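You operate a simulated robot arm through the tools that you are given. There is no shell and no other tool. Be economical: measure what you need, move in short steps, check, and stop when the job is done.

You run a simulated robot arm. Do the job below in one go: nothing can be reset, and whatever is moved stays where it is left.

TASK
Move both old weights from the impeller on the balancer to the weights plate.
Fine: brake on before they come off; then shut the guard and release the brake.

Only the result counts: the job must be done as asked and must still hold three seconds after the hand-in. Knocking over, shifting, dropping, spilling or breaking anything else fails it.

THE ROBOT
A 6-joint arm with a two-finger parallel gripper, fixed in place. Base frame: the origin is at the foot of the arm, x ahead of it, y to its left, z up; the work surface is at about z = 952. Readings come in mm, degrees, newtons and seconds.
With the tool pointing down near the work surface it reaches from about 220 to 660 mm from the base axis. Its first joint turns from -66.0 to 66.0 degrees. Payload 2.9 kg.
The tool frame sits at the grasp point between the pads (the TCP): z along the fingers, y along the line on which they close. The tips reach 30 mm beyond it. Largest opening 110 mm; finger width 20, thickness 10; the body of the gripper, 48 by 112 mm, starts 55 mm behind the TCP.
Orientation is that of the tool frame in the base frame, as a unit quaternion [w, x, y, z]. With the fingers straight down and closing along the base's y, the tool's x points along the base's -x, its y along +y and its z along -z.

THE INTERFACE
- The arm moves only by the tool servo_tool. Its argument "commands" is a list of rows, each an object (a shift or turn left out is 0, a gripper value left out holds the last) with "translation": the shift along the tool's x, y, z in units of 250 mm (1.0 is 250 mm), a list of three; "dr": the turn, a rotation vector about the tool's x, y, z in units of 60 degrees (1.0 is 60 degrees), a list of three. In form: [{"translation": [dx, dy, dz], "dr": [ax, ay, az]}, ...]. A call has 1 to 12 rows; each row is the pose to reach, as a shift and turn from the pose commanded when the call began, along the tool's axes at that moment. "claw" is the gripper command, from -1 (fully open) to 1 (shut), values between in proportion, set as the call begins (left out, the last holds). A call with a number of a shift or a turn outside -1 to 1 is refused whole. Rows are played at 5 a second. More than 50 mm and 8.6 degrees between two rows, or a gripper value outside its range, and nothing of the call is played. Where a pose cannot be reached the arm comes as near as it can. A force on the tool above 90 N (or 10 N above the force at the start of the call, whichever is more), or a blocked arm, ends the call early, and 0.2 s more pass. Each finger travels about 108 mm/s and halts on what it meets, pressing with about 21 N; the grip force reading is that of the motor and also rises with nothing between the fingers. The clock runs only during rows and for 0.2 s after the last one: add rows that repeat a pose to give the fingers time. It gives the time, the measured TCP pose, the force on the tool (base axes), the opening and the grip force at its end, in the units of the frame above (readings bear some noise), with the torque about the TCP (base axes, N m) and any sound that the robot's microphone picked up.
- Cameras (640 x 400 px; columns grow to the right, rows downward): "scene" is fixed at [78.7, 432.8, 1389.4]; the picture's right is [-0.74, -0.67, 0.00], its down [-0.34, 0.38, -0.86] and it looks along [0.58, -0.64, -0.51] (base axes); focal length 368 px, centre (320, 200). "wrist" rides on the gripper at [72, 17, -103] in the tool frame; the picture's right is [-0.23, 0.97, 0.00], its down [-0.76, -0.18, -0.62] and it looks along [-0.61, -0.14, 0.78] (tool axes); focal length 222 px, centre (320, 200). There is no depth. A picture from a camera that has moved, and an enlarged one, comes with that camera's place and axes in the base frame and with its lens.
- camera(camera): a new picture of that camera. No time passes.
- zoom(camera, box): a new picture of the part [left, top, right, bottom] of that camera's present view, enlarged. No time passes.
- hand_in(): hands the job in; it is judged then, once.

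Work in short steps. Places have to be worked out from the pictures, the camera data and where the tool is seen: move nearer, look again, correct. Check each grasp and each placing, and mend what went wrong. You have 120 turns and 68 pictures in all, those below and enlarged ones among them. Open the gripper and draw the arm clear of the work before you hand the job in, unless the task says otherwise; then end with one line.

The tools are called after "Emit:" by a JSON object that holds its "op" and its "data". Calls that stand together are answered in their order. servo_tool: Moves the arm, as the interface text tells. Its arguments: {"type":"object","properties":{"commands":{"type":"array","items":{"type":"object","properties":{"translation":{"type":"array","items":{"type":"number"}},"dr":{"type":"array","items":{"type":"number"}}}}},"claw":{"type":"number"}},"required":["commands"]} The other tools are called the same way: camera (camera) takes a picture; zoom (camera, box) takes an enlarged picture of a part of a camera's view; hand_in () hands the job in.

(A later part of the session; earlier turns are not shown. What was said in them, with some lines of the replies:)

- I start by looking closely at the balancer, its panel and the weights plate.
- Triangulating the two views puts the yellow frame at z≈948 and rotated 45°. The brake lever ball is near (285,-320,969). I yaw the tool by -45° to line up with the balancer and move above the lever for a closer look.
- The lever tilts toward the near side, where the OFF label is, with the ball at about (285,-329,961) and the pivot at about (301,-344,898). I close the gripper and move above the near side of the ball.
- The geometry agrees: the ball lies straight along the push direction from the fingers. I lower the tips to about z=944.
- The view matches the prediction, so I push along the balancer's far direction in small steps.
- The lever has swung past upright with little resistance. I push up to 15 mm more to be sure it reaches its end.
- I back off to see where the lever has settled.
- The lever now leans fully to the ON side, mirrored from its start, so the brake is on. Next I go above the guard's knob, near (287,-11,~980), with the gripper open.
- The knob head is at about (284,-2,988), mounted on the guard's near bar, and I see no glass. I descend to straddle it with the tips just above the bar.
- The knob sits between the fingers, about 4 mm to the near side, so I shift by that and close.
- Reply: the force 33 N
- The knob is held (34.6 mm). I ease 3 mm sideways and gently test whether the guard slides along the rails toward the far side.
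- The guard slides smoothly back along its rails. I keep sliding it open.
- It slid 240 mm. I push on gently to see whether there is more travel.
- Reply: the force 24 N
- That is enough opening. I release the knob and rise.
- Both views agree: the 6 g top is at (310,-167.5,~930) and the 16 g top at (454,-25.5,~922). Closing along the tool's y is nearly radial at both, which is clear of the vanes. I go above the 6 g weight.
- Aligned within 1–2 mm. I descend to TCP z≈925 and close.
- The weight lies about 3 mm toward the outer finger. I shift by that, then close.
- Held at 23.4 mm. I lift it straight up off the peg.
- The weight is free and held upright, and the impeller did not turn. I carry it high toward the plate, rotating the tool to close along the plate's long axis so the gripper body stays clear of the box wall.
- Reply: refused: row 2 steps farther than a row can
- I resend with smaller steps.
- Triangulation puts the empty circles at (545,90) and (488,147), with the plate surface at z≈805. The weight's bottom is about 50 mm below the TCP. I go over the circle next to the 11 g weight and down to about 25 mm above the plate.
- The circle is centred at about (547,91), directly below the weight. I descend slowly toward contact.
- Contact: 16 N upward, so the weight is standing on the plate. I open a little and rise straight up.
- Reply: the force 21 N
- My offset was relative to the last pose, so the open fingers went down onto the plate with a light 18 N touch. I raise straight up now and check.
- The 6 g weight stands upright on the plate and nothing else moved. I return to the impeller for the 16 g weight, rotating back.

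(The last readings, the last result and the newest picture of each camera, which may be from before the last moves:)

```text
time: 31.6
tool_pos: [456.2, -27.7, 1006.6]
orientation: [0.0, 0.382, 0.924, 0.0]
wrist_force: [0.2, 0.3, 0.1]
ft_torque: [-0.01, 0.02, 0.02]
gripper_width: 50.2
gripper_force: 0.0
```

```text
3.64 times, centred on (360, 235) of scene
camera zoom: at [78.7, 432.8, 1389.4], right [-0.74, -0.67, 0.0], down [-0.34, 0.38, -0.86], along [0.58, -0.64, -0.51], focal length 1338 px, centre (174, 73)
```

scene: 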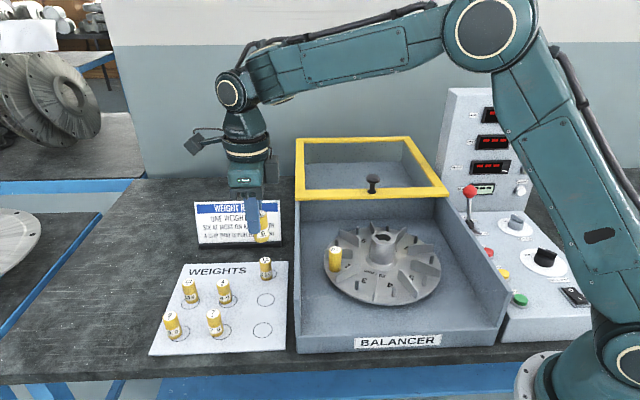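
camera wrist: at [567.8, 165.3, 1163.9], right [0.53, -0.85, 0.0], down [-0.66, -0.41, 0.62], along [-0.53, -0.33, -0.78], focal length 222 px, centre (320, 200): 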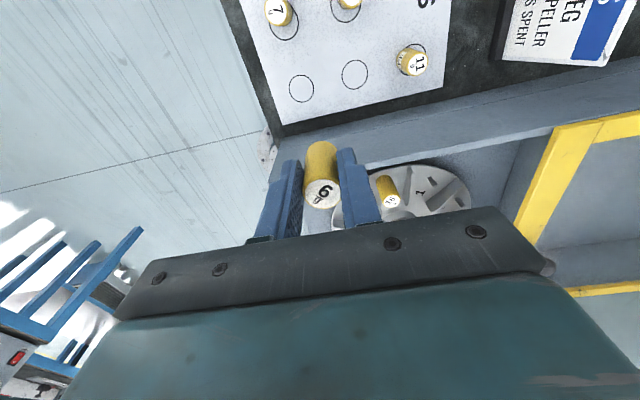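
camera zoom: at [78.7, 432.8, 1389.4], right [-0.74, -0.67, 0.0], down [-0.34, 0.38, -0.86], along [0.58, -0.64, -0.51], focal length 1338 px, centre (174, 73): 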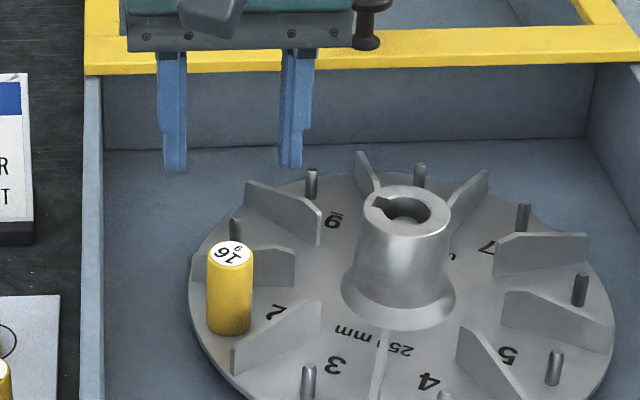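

Taking the top at z≈920, the weight is within about 1 mm of the tool axis. I descend.

Emit:
{"op": "servo_tool", "data": {"commands": [{"translation": [0, -0.004, 0.12]}, {"translation": [0, -0.004, 0.24]}, {"translation": [0, -0.004, 0.335]}]}}

Emit:
{"op": "zoom", "data": {"camera": "wrist", "box": [240, 80, 400, 220]}}

```text
time: 32.4
tool_pos: [455.2, -29.9, 922.0]
orientation: [-0.001, 0.382, 0.924, 0.0]
wrist_force: [-0.3, -0.7, -0.7]
ft_torque: [-0.01, 0.04, 0.0]
gripper_width: 49.9
gripper_force: 0.1
```

```text
2.86 times, centred on (320, 150) of wrist
camera zoom: at [415.2, 34.6, 1025.0], right [0.85, 0.53, 0.0], down [0.41, -0.66, 0.62], along [0.33, -0.53, -0.78], focal length 635 px, centre (320, 343)
```

zoom: 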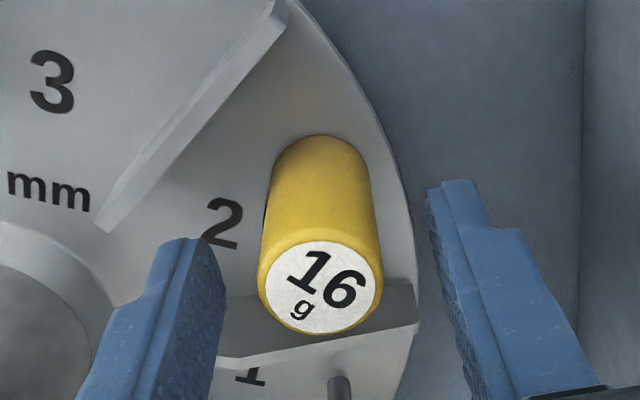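

Centred between the fingers; I close.

Emit:
{"op": "servo_tool", "data": {"claw": 1, "commands": [{"translation": [0, 0.002, 0]}, {"translation": [0, 0.002, 0]}, {"translation": [0, 0.002, 0]}]}}

Emit:
{"op": "servo_tool", "data": {"commands": [{"translation": [0, 0, -0.04]}, {"translation": [0, 0, -0.08]}, {"translation": [0, 0, -0.16]}, {"translation": [0, 0, -0.26]}, {"translation": [0, 0, -0.36]}, {"translation": [0, 0, -0.52]}]}}

Emit:
{"op": "camera", "data": {"camera": "wrist"}}

Emit:
{"op": "zoom", "data": {"camera": "scene", "box": [280, 130, 460, 330]}}

```text
time: 33.2
tool_pos: [456.1, -27.5, 922.0]
orientation: [-0.001, 0.383, 0.924, 0.0]
wrist_force: [0.2, -0.4, -0.2]
ft_torque: [0.01, 0.0, 0.01]
gripper_width: 24.1
gripper_force: 21.1
```

```text
time: 34.6
tool_pos: [455.9, -27.5, 1052.3]
orientation: [-0.001, 0.383, 0.924, 0.001]
wrist_force: [-0.4, -0.1, -0.3]
ft_torque: [0.02, 0.0, -0.01]
gripper_width: 24.3
gripper_force: 20.9
```

```text
23 pictures are left
camera wrist: at [415.9, 34.9, 1155.7], right [0.85, 0.53, 0.0], down [0.41, -0.66, 0.62], along [0.33, -0.53, -0.78], focal length 222 px, centre (320, 200)
```

wrist: 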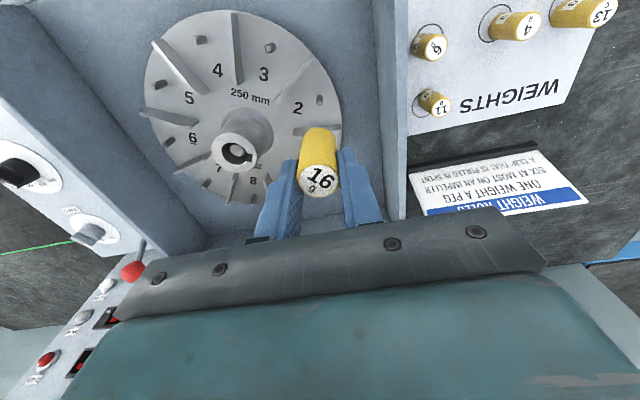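

```text
2.00 times, centred on (370, 230) of scene
camera zoom: at [78.6, 432.8, 1389.4], right [-0.74, -0.67, 0.0], down [-0.34, 0.38, -0.86], along [0.58, -0.64, -0.51], focal length 736 px, centre (220, 140)
```

zoom: 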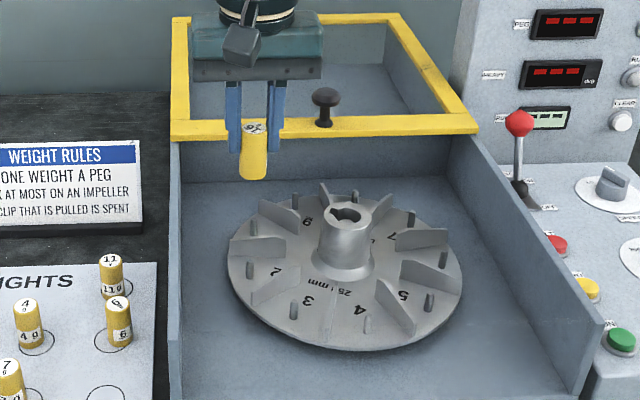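

The 16 g weight is off its peg and upright. I carry it to the second empty circle at (488,147), rotating again.

Emit:
{"op": "servo_tool", "data": {"commands": [{"translation": [0.0, 0.0, -0.06]}, {"translation": [0.033, 0.049, -0.06], "dr": [0, 0, 0.125]}, {"translation": [0.066, 0.097, -0.06], "dr": [0, 0, 0.25]}, {"translation": [0.1, 0.146, -0.06], "dr": [0, 0, 0.375]}, {"translation": [0.133, 0.195, -0.06], "dr": [0, 0, 0.5]}, {"translation": [0.166, 0.243, -0.06], "dr": [0, 0, 0.625]}, {"translation": [0.2, 0.292, -0.06], "dr": [0, 0, 0.75]}]}}

Emit:
{"op": "servo_tool", "data": {"commands": [{"translation": [0.058, 0.01, 0], "dr": [0, 0, 0.125]}, {"translation": [0.117, 0.021, 0], "dr": [0, 0, 0.25]}, {"translation": [0.175, 0.032, 0], "dr": [0, 0, 0.375]}, {"translation": [0.233, 0.043, 0], "dr": [0, 0, 0.5]}, {"translation": [0.292, 0.053, 0], "dr": [0, 0, 0.625]}, {"translation": [0.35, 0.064, 0], "dr": [0, 0, 0.75]}]}}

```text
time: 36.2
tool_pos: [471.2, 59.5, 1066.3]
orientation: [0.0, 0.708, 0.706, 0.0]
wrist_force: [1.2, -0.5, 0.6]
ft_torque: [0.01, 0.04, 0.01]
gripper_width: 24.4
gripper_force: 21.3
```

```text
time: 37.6
tool_pos: [489.1, 146.4, 1066.3]
orientation: [0.0, 0.924, 0.382, 0.0]
wrist_force: [-0.3, 0.9, 0.2]
ft_torque: [0.05, 0.03, 0.02]
gripper_width: 24.5
gripper_force: 20.8
```

I lower to about 30 mm above the plate and check.

Emit:
{"op": "servo_tool", "data": {"commands": [{"translation": [0, 0, 0.18]}, {"translation": [0, 0, 0.36]}, {"translation": [0, 0, 0.54]}, {"translation": [0, 0, 0.72]}]}}

Emit:
{"op": "zoom", "data": {"camera": "wrist", "box": [220, 60, 420, 220]}}

Emit:
{"op": "zoom", "data": {"camera": "scene", "box": [180, 230, 320, 360]}}

```text
time: 38.6
tool_pos: [489.1, 145.3, 886.5]
orientation: [-0.001, 0.924, 0.383, 0.001]
wrist_force: [-0.7, -0.4, -1.1]
ft_torque: [0.0, -0.01, 0.03]
gripper_width: 24.3
gripper_force: 21.4
```

```text
2.50 times, centred on (320, 140) of wrist
camera zoom: at [550.8, 185.7, 989.0], right [0.53, -0.85, 0.0], down [-0.66, -0.41, 0.62], along [-0.53, -0.33, -0.78], focal length 555 px, centre (320, 350)
```

zoom: 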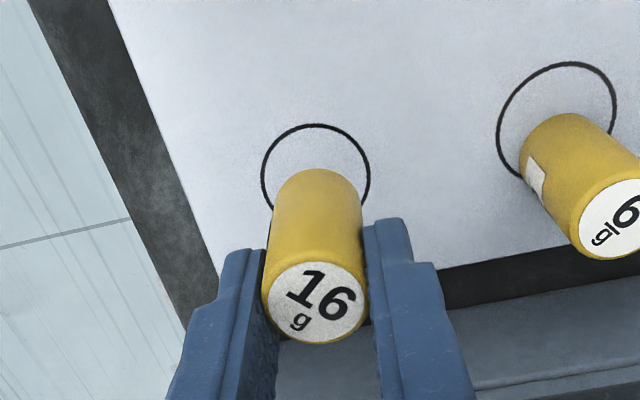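

```text
3.08 times, centred on (250, 295) of scene
camera zoom: at [78.7, 432.8, 1389.4], right [-0.74, -0.67, 0.0], down [-0.34, 0.38, -0.86], along [0.58, -0.64, -0.51], focal length 1132 px, centre (535, -92)
```

zoom: 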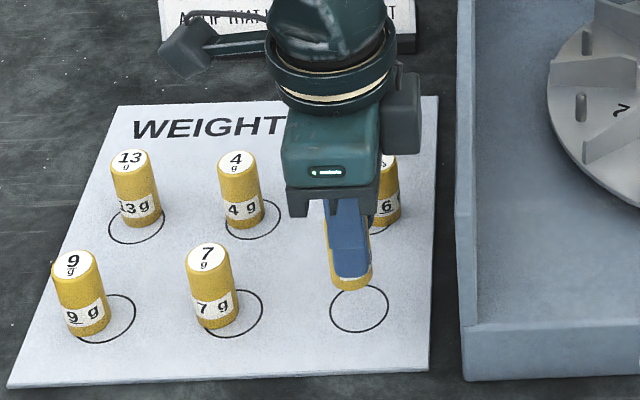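

Well placed. I descend gently to contact.

Emit:
{"op": "servo_tool", "data": {"commands": [{"translation": [0, 0, 0.05]}, {"translation": [0, 0, 0.09]}, {"translation": [0, 0, 0.11]}, {"translation": [0, 0, 0.12]}]}}

```text
time: 39.6
tool_pos: [487.6, 145.7, 857.0]
orientation: [0.0, 0.924, 0.382, 0.0]
wrist_force: [-1.6, -0.2, 3.1]
ft_torque: [0.0, 0.08, 0.0]
gripper_width: 24.5
gripper_force: 21.4
```

Contact is just starting (3 N), so I go 1 mm more and then open in place.

Emit:
{"op": "servo_tool", "data": {"commands": [{"translation": [0, 0, 0.004]}]}}

Emit:
{"op": "servo_tool", "data": {"claw": 0.27, "commands": [{"translation": [0, 0, 0]}, {"translation": [0, 0, 0]}]}}

Emit:
{"op": "servo_tool", "data": {"commands": [{"translation": [0, 0, -0.1]}, {"translation": [0, 0, -0.25]}, {"translation": [0, 0, -0.4]}, {"translation": [0, 0, -0.58]}, {"translation": [0, 0, -0.76]}]}}

Emit:
{"op": "zoom", "data": {"camera": "scene", "box": [140, 240, 320, 360]}}

```text
time: 40.0
tool_pos: [489.2, 145.9, 857.4]
orientation: [0.0, 0.924, 0.383, 0.0]
wrist_force: [-4.7, -2.0, 13.0]
ft_torque: [-0.08, 0.24, 0.0]
gripper_width: 24.2
gripper_force: 21.6
```

```text
time: 40.6
tool_pos: [488.5, 145.4, 854.8]
orientation: [0.001, 0.924, 0.381, 0.0]
wrist_force: [-0.4, 0.2, 0.3]
ft_torque: [-0.01, 0.03, 0.01]
gripper_width: 40.4
gripper_force: 0.1
```

```text
time: 41.8
tool_pos: [487.1, 148.5, 1045.6]
orientation: [0.0, 0.924, 0.383, 0.0]
wrist_force: [0.4, 0.4, -0.1]
ft_torque: [0.0, -0.02, 0.04]
gripper_width: 40.2
gripper_force: 0.2
```

```text
3.33 times, centred on (230, 300) of scene
camera zoom: at [78.6, 432.8, 1389.4], right [-0.74, -0.67, 0.0], down [-0.34, 0.38, -0.86], along [0.58, -0.64, -0.51], focal length 1227 px, centre (620, -133)
```

zoom: 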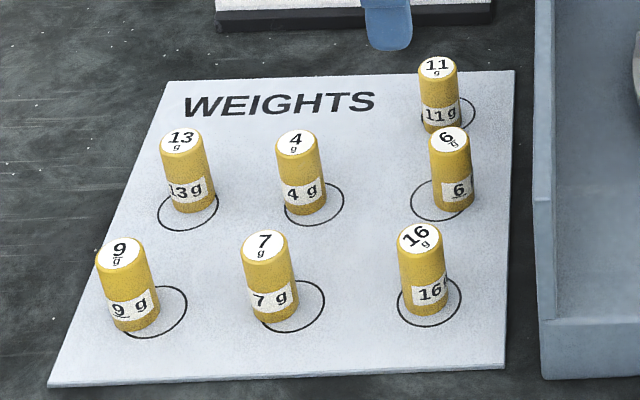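

Both weights stand on the plate. Now I return to the guard's knob at about (503,-222), rotating back.

Emit:
{"op": "servo_tool", "data": {"claw": -0.5, "commands": [{"translation": [0, 0, -0.16]}, {"translation": [-0.083, 0.091, -0.16], "dr": [0, 0, -0.125]}, {"translation": [-0.167, 0.182, -0.16], "dr": [0, 0, -0.25]}, {"translation": [-0.25, 0.273, -0.16], "dr": [0, 0, -0.375]}, {"translation": [-0.333, 0.364, -0.16], "dr": [0, 0, -0.5]}, {"translation": [-0.417, 0.455, -0.16], "dr": [0, 0, -0.625]}, {"translation": [-0.5, 0.546, -0.16], "dr": [0, 0, -0.75]}]}}

```text
time: 43.4
tool_pos: [496.5, -40.2, 1084.8]
orientation: [0.0, 0.707, 0.707, 0.0]
wrist_force: [0.5, -0.5, -0.6]
ft_torque: [0.02, 0.01, 0.0]
gripper_width: 82.3
gripper_force: 0.0
```

Emit:
{"op": "servo_tool", "data": {"commands": [{"translation": [-0.12, 0.004, 0], "dr": [0, 0, -0.125]}, {"translation": [-0.241, 0.009, 0], "dr": [0, 0, -0.25]}, {"translation": [-0.362, 0.013, 0], "dr": [0, 0, -0.375]}, {"translation": [-0.483, 0.017, 0], "dr": [0, 0, -0.5]}, {"translation": [-0.603, 0.022, 0], "dr": [0, 0, -0.625]}, {"translation": [-0.724, 0.026, 0], "dr": [0, 0, -0.75]}]}}

Emit:
{"op": "camera", "data": {"camera": "wrist"}}

Emit:
{"op": "camera", "data": {"camera": "scene"}}

```text
time: 44.8
tool_pos: [504.3, -220.0, 1085.1]
orientation: [0.0, 0.382, 0.924, 0.0]
wrist_force: [-0.2, -0.4, -0.5]
ft_torque: [0.01, -0.03, -0.01]
gripper_width: 82.4
gripper_force: 0.0
```

```text
18 pictures are left
camera wrist: at [463.4, -157.5, 1188.8], right [0.85, 0.53, 0.0], down [0.41, -0.66, 0.62], along [0.33, -0.53, -0.78], focal length 222 px, centre (320, 200)
```

wrist: 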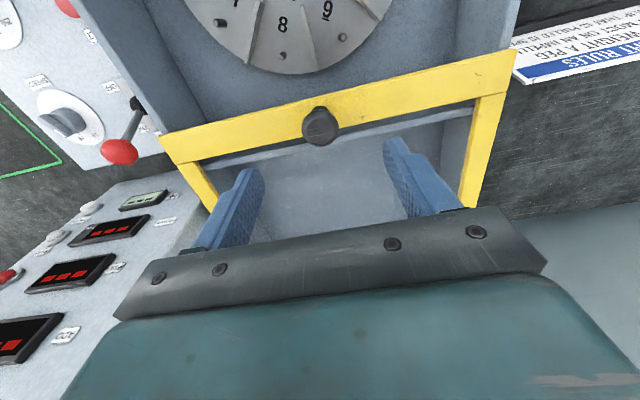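

```text
17 pictures are left
```

scene: 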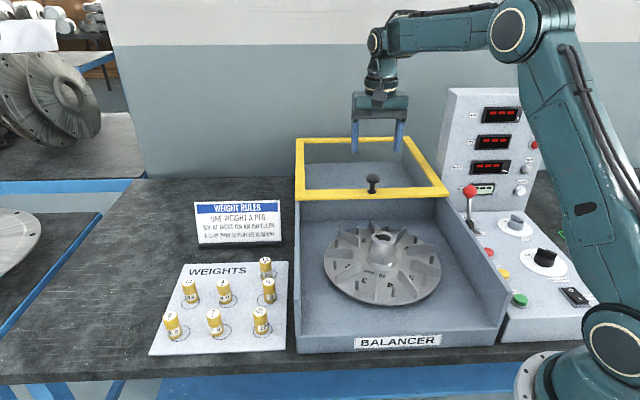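

The knob is right where I left it, at (502,-220). I descend and grip it.

Emit:
{"op": "servo_tool", "data": {"commands": [{"translation": [0, -0.008, 0.12]}, {"translation": [0, -0.008, 0.24]}, {"translation": [0, -0.008, 0.352]}]}}

Emit:
{"op": "servo_tool", "data": {"claw": 1, "commands": [{"translation": [0, 0, 0]}, {"translation": [0, 0, 0]}, {"translation": [0, 0, 0]}]}}

```text
time: 45.6
tool_pos: [502.5, -220.5, 996.9]
orientation: [-0.001, 0.383, 0.924, 0.0]
wrist_force: [0.0, -0.8, -0.2]
ft_torque: [0.02, 0.0, 0.0]
gripper_width: 82.3
gripper_force: 0.1
```

```text
time: 46.4
tool_pos: [502.8, -219.9, 996.8]
orientation: [0.0, 0.382, 0.924, 0.0]
wrist_force: [6.9, 6.8, -4.1]
ft_torque: [-0.52, -0.44, 0.03]
gripper_width: 34.7
gripper_force: 44.5
```

Gripped. I slide the guard back toward shut.

Emit:
{"op": "servo_tool", "data": {"commands": [{"translation": [0.08, 0, 0]}, {"translation": [0.16, 0, 0]}, {"translation": [0.24, 0, 0]}, {"translation": [0.32, 0, 0]}, {"translation": [0.4, 0, 0]}, {"translation": [0.48, 0, 0]}, {"translation": [0.56, 0, 0]}, {"translation": [0.64, 0, 0]}, {"translation": [0.72, 0, 0]}, {"translation": [0.8, 0, 0]}, {"translation": [0.88, 0, 0]}, {"translation": [0.96, 0, 0]}]}}

Emit:
{"op": "servo_tool", "data": {"commands": [{"translation": [0.06, 0, 0]}, {"translation": [0.12, 0, 0]}, {"translation": [0.18, 0, 0]}, {"translation": [0.23, 0, 0]}, {"translation": [0.26, 0, 0]}, {"translation": [0.28, 0, 0]}, {"translation": [0.29, 0, 0]}, {"translation": [0.3, 0, 0]}]}}

Emit:
{"op": "camera", "data": {"camera": "scene"}}

```text
time: 49.0
tool_pos: [332.7, -50.5, 996.3]
orientation: [-0.001, 0.382, 0.924, 0.002]
wrist_force: [22.2, 21.4, -37.1]
ft_torque: [-0.07, 0.27, 0.1]
gripper_width: 34.7
gripper_force: 44.5
```

```text
time: 50.8
tool_pos: [282.4, 1.4, 998.5]
orientation: [0.004, 0.384, 0.923, 0.0]
wrist_force: [31.7, 7.3, -29.5]
ft_torque: [0.26, 0.6, 0.0]
gripper_width: 34.5
gripper_force: 45.1
```

```text
16 pictures are left
```

scene: 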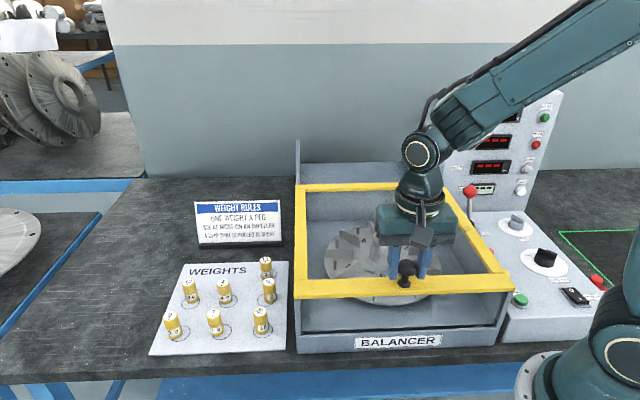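

The guard is back against its stop. I release the knob, rise, and check.

Emit:
{"op": "servo_tool", "data": {"claw": -0.5, "commands": [{"translation": [0, 0, 0]}, {"translation": [0, 0, 0]}, {"translation": [0, 0, -0.1]}, {"translation": [0, 0, -0.25]}, {"translation": [0, 0, -0.4]}]}}

Emit:
{"op": "zoom", "data": {"camera": "scene", "box": [280, 160, 520, 360]}}

```text
time: 52.0
tool_pos: [278.6, 1.5, 1096.8]
orientation: [0.001, 0.383, 0.924, 0.0]
wrist_force: [0.1, 0.5, -0.5]
ft_torque: [0.0, -0.01, -0.01]
gripper_width: 82.8
gripper_force: 0.1
```

```text
2.00 times, centred on (400, 260) of scene
camera zoom: at [78.7, 432.8, 1389.4], right [-0.74, -0.67, 0.0], down [-0.34, 0.38, -0.86], along [0.58, -0.64, -0.51], focal length 736 px, centre (160, 80)
```

zoom: 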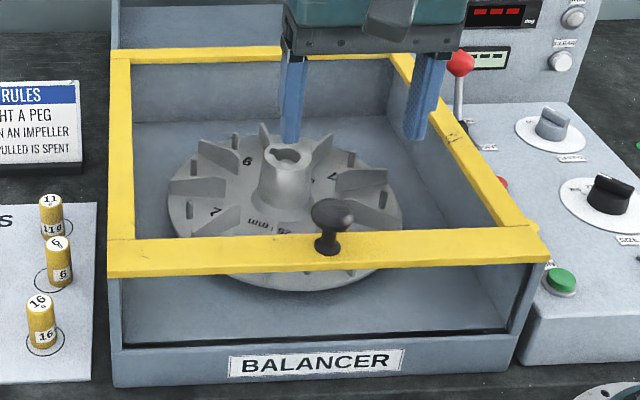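

The guard is shut exactly as at the start and the impeller is bare. Now for the brake: I head back over the lever ball at about (329,-373,960) to grip it and pull it toward OFF.

Emit:
{"op": "servo_tool", "data": {"claw": 0.05, "commands": [{"translation": [-0.12, -0.092, 0]}, {"translation": [-0.24, -0.184, 0]}, {"translation": [-0.36, -0.276, 0]}, {"translation": [-0.48, -0.368, 0]}, {"translation": [-0.6, -0.46, 0]}, {"translation": [-0.7, -0.55, 0]}, {"translation": [-0.8, -0.64, 0]}, {"translation": [-0.9, -0.73, 0]}, {"translation": [-0.98, -0.82, 0]}, {"translation": [-0.98, -0.9, 0]}]}}

Emit:
{"op": "camera", "data": {"camera": "wrist"}}

Emit:
{"op": "zoom", "data": {"camera": "scene", "box": [420, 100, 560, 260]}}

```text
time: 54.2
tool_pos: [294.4, -330.7, 1097.9]
orientation: [0.0, 0.383, 0.924, 0.0]
wrist_force: [0.2, -1.0, 0.0]
ft_torque: [-0.02, 0.06, 0.0]
gripper_width: 52.1
gripper_force: 0.1
```

```text
14 pictures are left
camera wrist: at [253.5, -267.7, 1200.4], right [0.85, 0.53, 0.0], down [0.41, -0.66, 0.62], along [0.33, -0.53, -0.78], focal length 222 px, centre (320, 200)
```

wrist: 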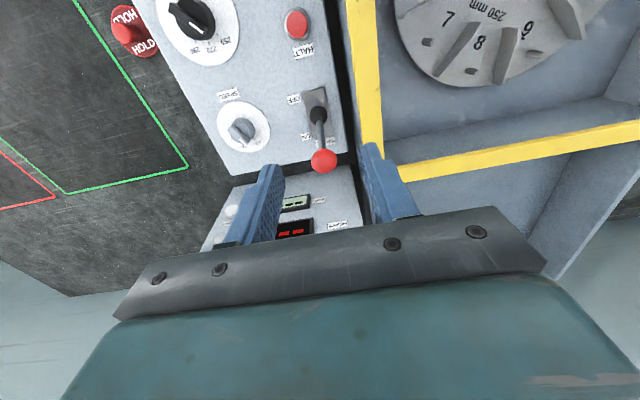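

```text
2.50 times, centred on (490, 180) of scene
camera zoom: at [78.7, 432.8, 1389.4], right [-0.74, -0.67, 0.0], down [-0.34, 0.38, -0.86], along [0.58, -0.64, -0.51], focal length 920 px, centre (-105, 250)
```

zoom: 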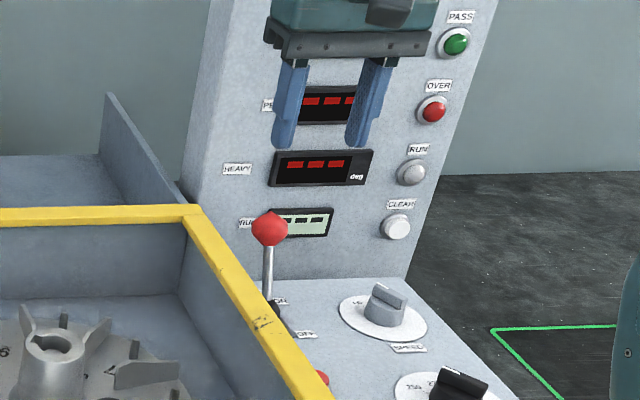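

The ball is at about (327,-374,960) and the display panel is about 75 mm behind it, so gripping the ball is safe. I move above it and descend with the fingers on either side.

Emit:
{"op": "servo_tool", "data": {"commands": [{"translation": [-0.104, -0.016, 0]}, {"translation": [-0.208, -0.032, 0]}, {"translation": [-0.208, -0.032, 0.15]}, {"translation": [-0.208, -0.032, 0.27]}]}}

Emit:
{"op": "zoom", "data": {"camera": "wrist", "box": [240, 80, 400, 220]}}

Emit:
{"op": "zoom", "data": {"camera": "scene", "box": [420, 120, 540, 260]}}

```text
time: 55.2
tool_pos: [324.3, -373.4, 1028.0]
orientation: [0.0, 0.382, 0.924, 0.0]
wrist_force: [-0.8, -0.4, -0.2]
ft_torque: [-0.01, -0.02, -0.02]
gripper_width: 52.2
gripper_force: 0.0
```

```text
2.86 times, centred on (320, 150) of wrist
camera zoom: at [283.6, -310.1, 1132.3], right [0.85, 0.53, 0.0], down [0.41, -0.66, 0.62], along [0.33, -0.53, -0.78], focal length 635 px, centre (320, 343)
```

zoom: 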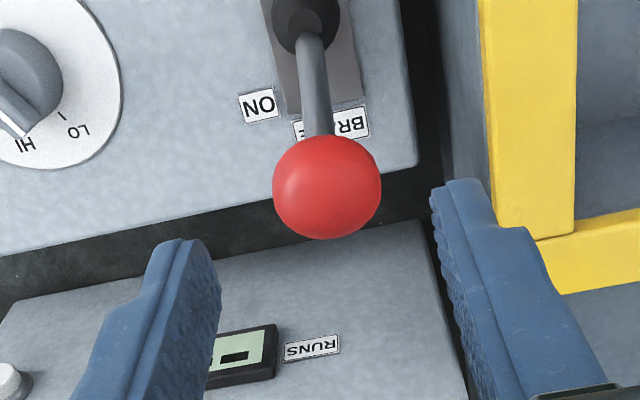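

```text
2.86 times, centred on (480, 190) of scene
camera zoom: at [78.7, 432.8, 1389.4], right [-0.74, -0.67, 0.0], down [-0.34, 0.38, -0.86], along [0.58, -0.64, -0.51], focal length 1051 px, centre (-137, 229)
```

zoom: 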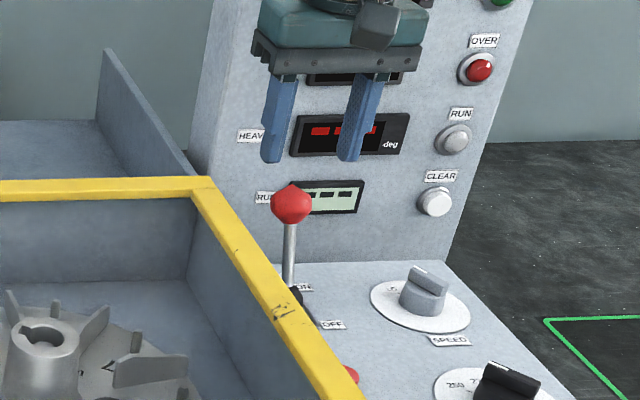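

The ball is centred between the fingers, about 4 mm ahead. I descend 53 mm and shift 3 mm.

Emit:
{"op": "servo_tool", "data": {"commands": [{"translation": [-0.012, 0, 0.1]}, {"translation": [-0.012, 0, 0.21]}]}}

Emit:
{"op": "zoom", "data": {"camera": "scene", "box": [420, 120, 540, 260]}}

```text
time: 55.8
tool_pos: [326.6, -375.6, 976.9]
orientation: [0.0, 0.383, 0.924, 0.001]
wrist_force: [0.9, -0.3, 0.1]
ft_torque: [-0.01, 0.02, 0.0]
gripper_width: 52.0
gripper_force: 0.1
```

```text
2.86 times, centred on (480, 190) of scene
camera zoom: at [78.7, 432.8, 1389.4], right [-0.74, -0.67, 0.0], down [-0.34, 0.38, -0.86], along [0.58, -0.64, -0.51], focal length 1051 px, centre (-137, 229)
```

zoom: 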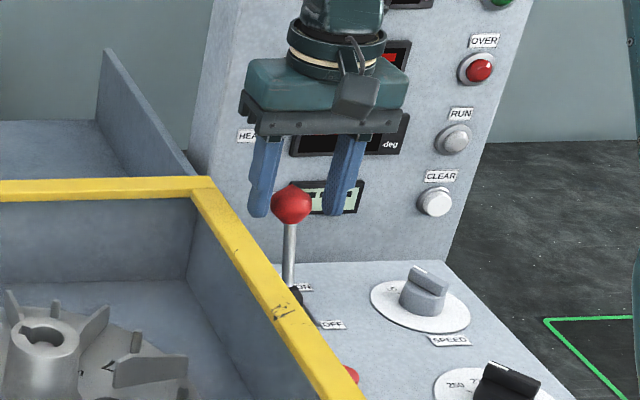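

The projected TCP coincides with the ball, so I close on it.

Emit:
{"op": "servo_tool", "data": {"claw": 1, "commands": [{"translation": [0, 0, 0]}, {"translation": [0, 0, 0]}, {"translation": [0, 0, 0]}]}}

```text
time: 56.6
tool_pos: [325.0, -375.5, 976.5]
orientation: [0.0, 0.382, 0.924, 0.0]
wrist_force: [4.9, 2.4, -5.8]
ft_torque: [-0.14, -0.29, 0.06]
gripper_width: 31.5
gripper_force: 44.8
```

Gripped. I pull it toward OFF along its arc.

Emit:
{"op": "servo_tool", "data": {"commands": [{"translation": [0.04, 0, -0.013]}, {"translation": [0.08, 0, -0.024]}, {"translation": [0.124, 0, -0.029]}, {"translation": [0.168, 0, -0.024]}, {"translation": [0.208, 0, -0.013]}, {"translation": [0.248, 0, 0]}, {"translation": [0.262, 0, 0.003]}]}}

Emit:
{"op": "zoom", "data": {"camera": "scene", "box": [420, 120, 540, 260]}}

```text
time: 58.2
tool_pos: [279.5, -328.8, 976.3]
orientation: [-0.001, 0.383, 0.924, 0.001]
wrist_force: [-0.1, -0.9, 0.5]
ft_torque: [-0.03, 0.0, 0.02]
gripper_width: 0.0
gripper_force: 38.0
```

```text
2.86 times, centred on (480, 190) of scene
camera zoom: at [78.7, 432.8, 1389.4], right [-0.74, -0.67, 0.0], down [-0.34, 0.38, -0.86], along [0.58, -0.64, -0.51], focal length 1051 px, centre (-137, 229)
```

zoom: 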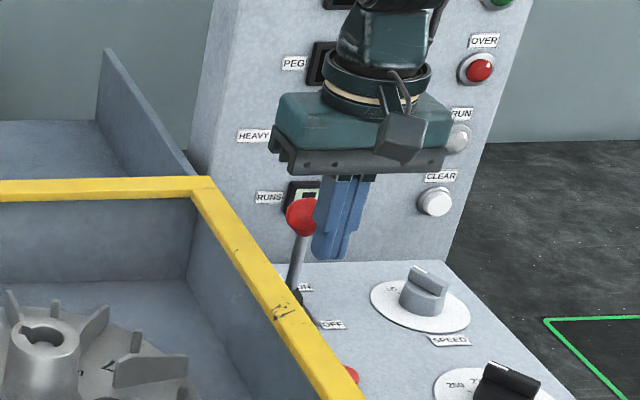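

The ball slipped out and the lever stopped about upright. I go over it and push from the far side with the closed fingers; there is about 40 mm to the display panel.

Emit:
{"op": "servo_tool", "data": {"commands": [{"translation": [0, 0, -0.14]}, {"translation": [0, 0, -0.28]}, {"translation": [-0.16, 0.006, -0.28]}, {"translation": [-0.33, 0.006, -0.28]}, {"translation": [-0.33, 0.006, -0.14]}, {"translation": [-0.33, 0.006, 0]}]}}

Emit:
{"op": "zoom", "data": {"camera": "scene", "box": [420, 120, 540, 260]}}

```text
time: 59.6
tool_pos: [339.2, -386.8, 976.3]
orientation: [0.0, 0.382, 0.924, 0.0]
wrist_force: [0.3, 0.2, 0.2]
ft_torque: [0.02, 0.01, 0.03]
gripper_width: 0.1
gripper_force: 37.6
```

```text
2.86 times, centred on (480, 190) of scene
camera zoom: at [78.7, 432.8, 1389.4], right [-0.74, -0.67, 0.0], down [-0.34, 0.38, -0.86], along [0.58, -0.64, -0.51], focal length 1051 px, centre (-137, 229)
```

zoom: 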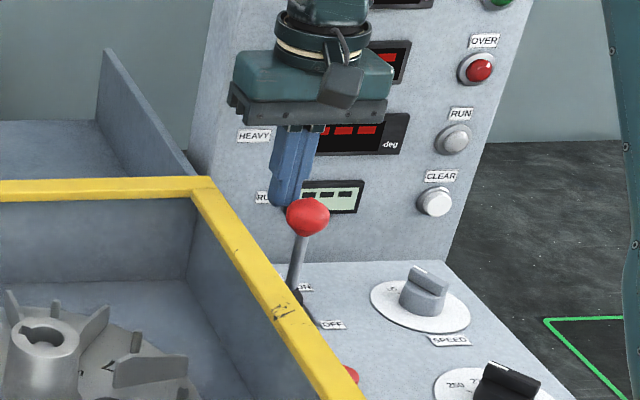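

Fingers are behind the ball, so I push toward OFF.

Emit:
{"op": "servo_tool", "data": {"commands": [{"translation": [0.04, 0, 0]}, {"translation": [0.08, 0, 0]}, {"translation": [0.12, 0, 0.01]}, {"translation": [0.16, 0, 0.02]}, {"translation": [0.19, 0, 0.02]}, {"translation": [0.215, 0, 0.02]}]}}

Emit:
{"op": "zoom", "data": {"camera": "scene", "box": [420, 120, 540, 260]}}

```text
time: 61.0
tool_pos: [304.8, -351.1, 972.2]
orientation: [0.005, 0.382, 0.924, -0.002]
wrist_force: [19.7, -18.1, -11.3]
ft_torque: [-0.51, -0.39, 0.02]
gripper_width: 0.0
gripper_force: 37.4
```

```text
2.86 times, centred on (480, 190) of scene
camera zoom: at [79.3, 432.2, 1389.6], right [-0.74, -0.67, 0.0], down [-0.35, 0.38, -0.86], along [0.58, -0.64, -0.51], focal length 1051 px, centre (-137, 229)
```

zoom: 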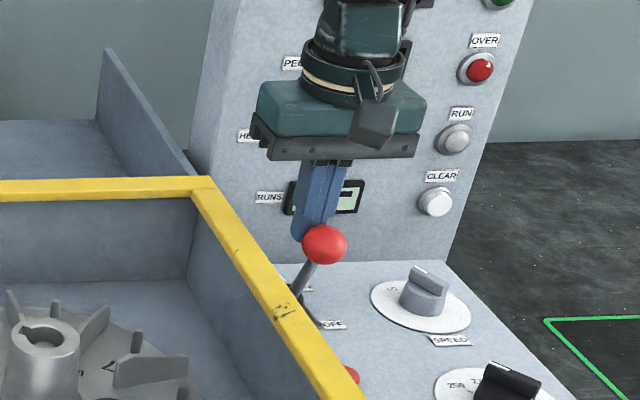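

The end stop is reached (27 N), and the ball is exactly at its initial image position. I back off, rise clear and open the gripper.

Emit:
{"op": "servo_tool", "data": {"commands": [{"translation": [-0.06, 0, 0]}, {"translation": [-0.06, 0, -0.15]}, {"translation": [-0.06, 0, -0.3]}, {"translation": [-0.06, 0, -0.46]}]}}

Emit:
{"op": "servo_tool", "data": {"claw": -1, "commands": [{"translation": [0.1, 0.1, -0.1]}, {"translation": [0.2, 0.2, -0.2]}, {"translation": [0.3, 0.3, -0.3]}, {"translation": [0.4, 0.4, -0.35]}, {"translation": [0.4, 0.5, -0.4]}, {"translation": [0.4, 0.5, -0.4]}]}}

Emit:
{"op": "camera", "data": {"camera": "scene"}}

Emit:
{"op": "zoom", "data": {"camera": "scene", "box": [440, 160, 560, 260]}}

Emit:
{"op": "camera", "data": {"camera": "wrist"}}

```text
time: 62.0
tool_pos: [310.5, -359.3, 1086.4]
orientation: [-0.001, 0.383, 0.924, 0.001]
wrist_force: [-0.7, 0.7, 0.0]
ft_torque: [-0.02, -0.01, 0.02]
gripper_width: 0.0
gripper_force: 37.5
```

```text
time: 63.4
tool_pos: [329.2, -199.1, 1186.1]
orientation: [0.0, 0.382, 0.924, 0.0]
wrist_force: [0.7, -0.6, -0.7]
ft_torque: [0.01, 0.0, 0.02]
gripper_width: 109.7
gripper_force: 0.0
```

```text
6 pictures are left
```

scene: 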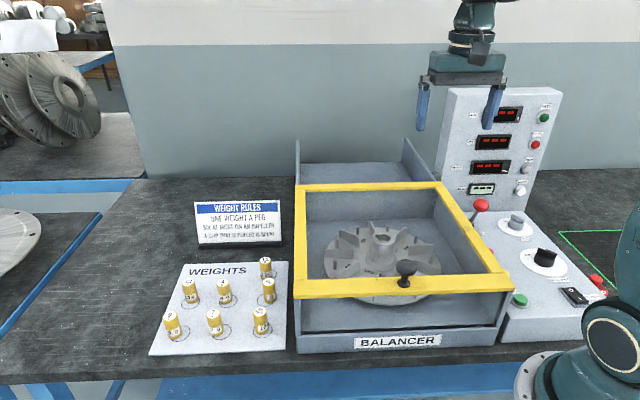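

```text
4.00 times, centred on (500, 210) of scene
camera zoom: at [78.6, 432.9, 1389.4], right [-0.74, -0.67, 0.0], down [-0.34, 0.38, -0.86], along [0.58, -0.64, -0.51], focal length 1472 px, centre (-400, 160)
```

zoom: 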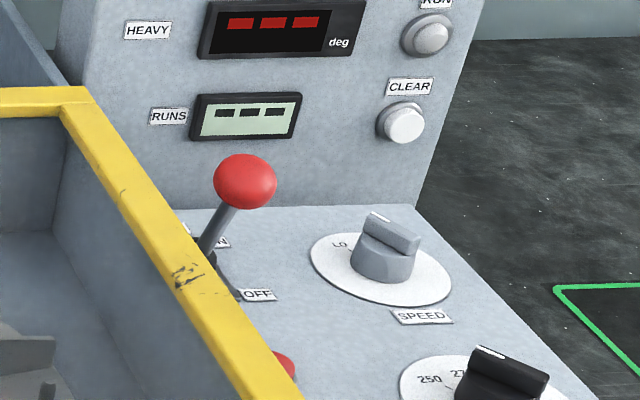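

```text
4 pictures are left
camera wrist: at [289.0, -136.9, 1289.8], right [0.85, 0.53, 0.0], down [0.41, -0.66, 0.62], along [0.33, -0.53, -0.78], focal length 222 px, centre (320, 200)
```

wrist: 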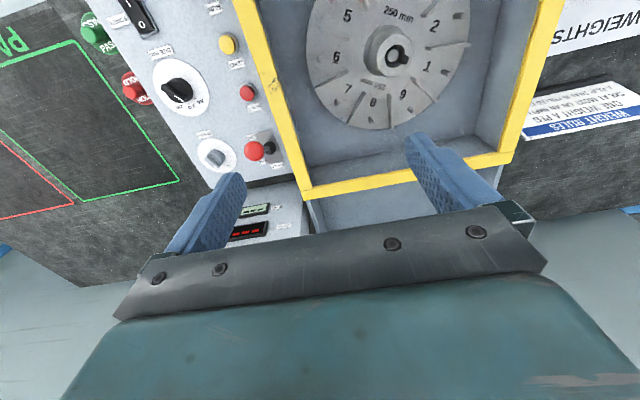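

Both weights stand on the plate, the guard is shut, the lever is back at OFF, and the arm is clear with the gripper open. I hand in.

Emit:
{"op": "hand_in", "data": {}}

```text
The job is handed in.
```

I put the brake on, moved both old weights (6 g and 16 g) from the impeller to the weights plate, shut the guard and released the brake.
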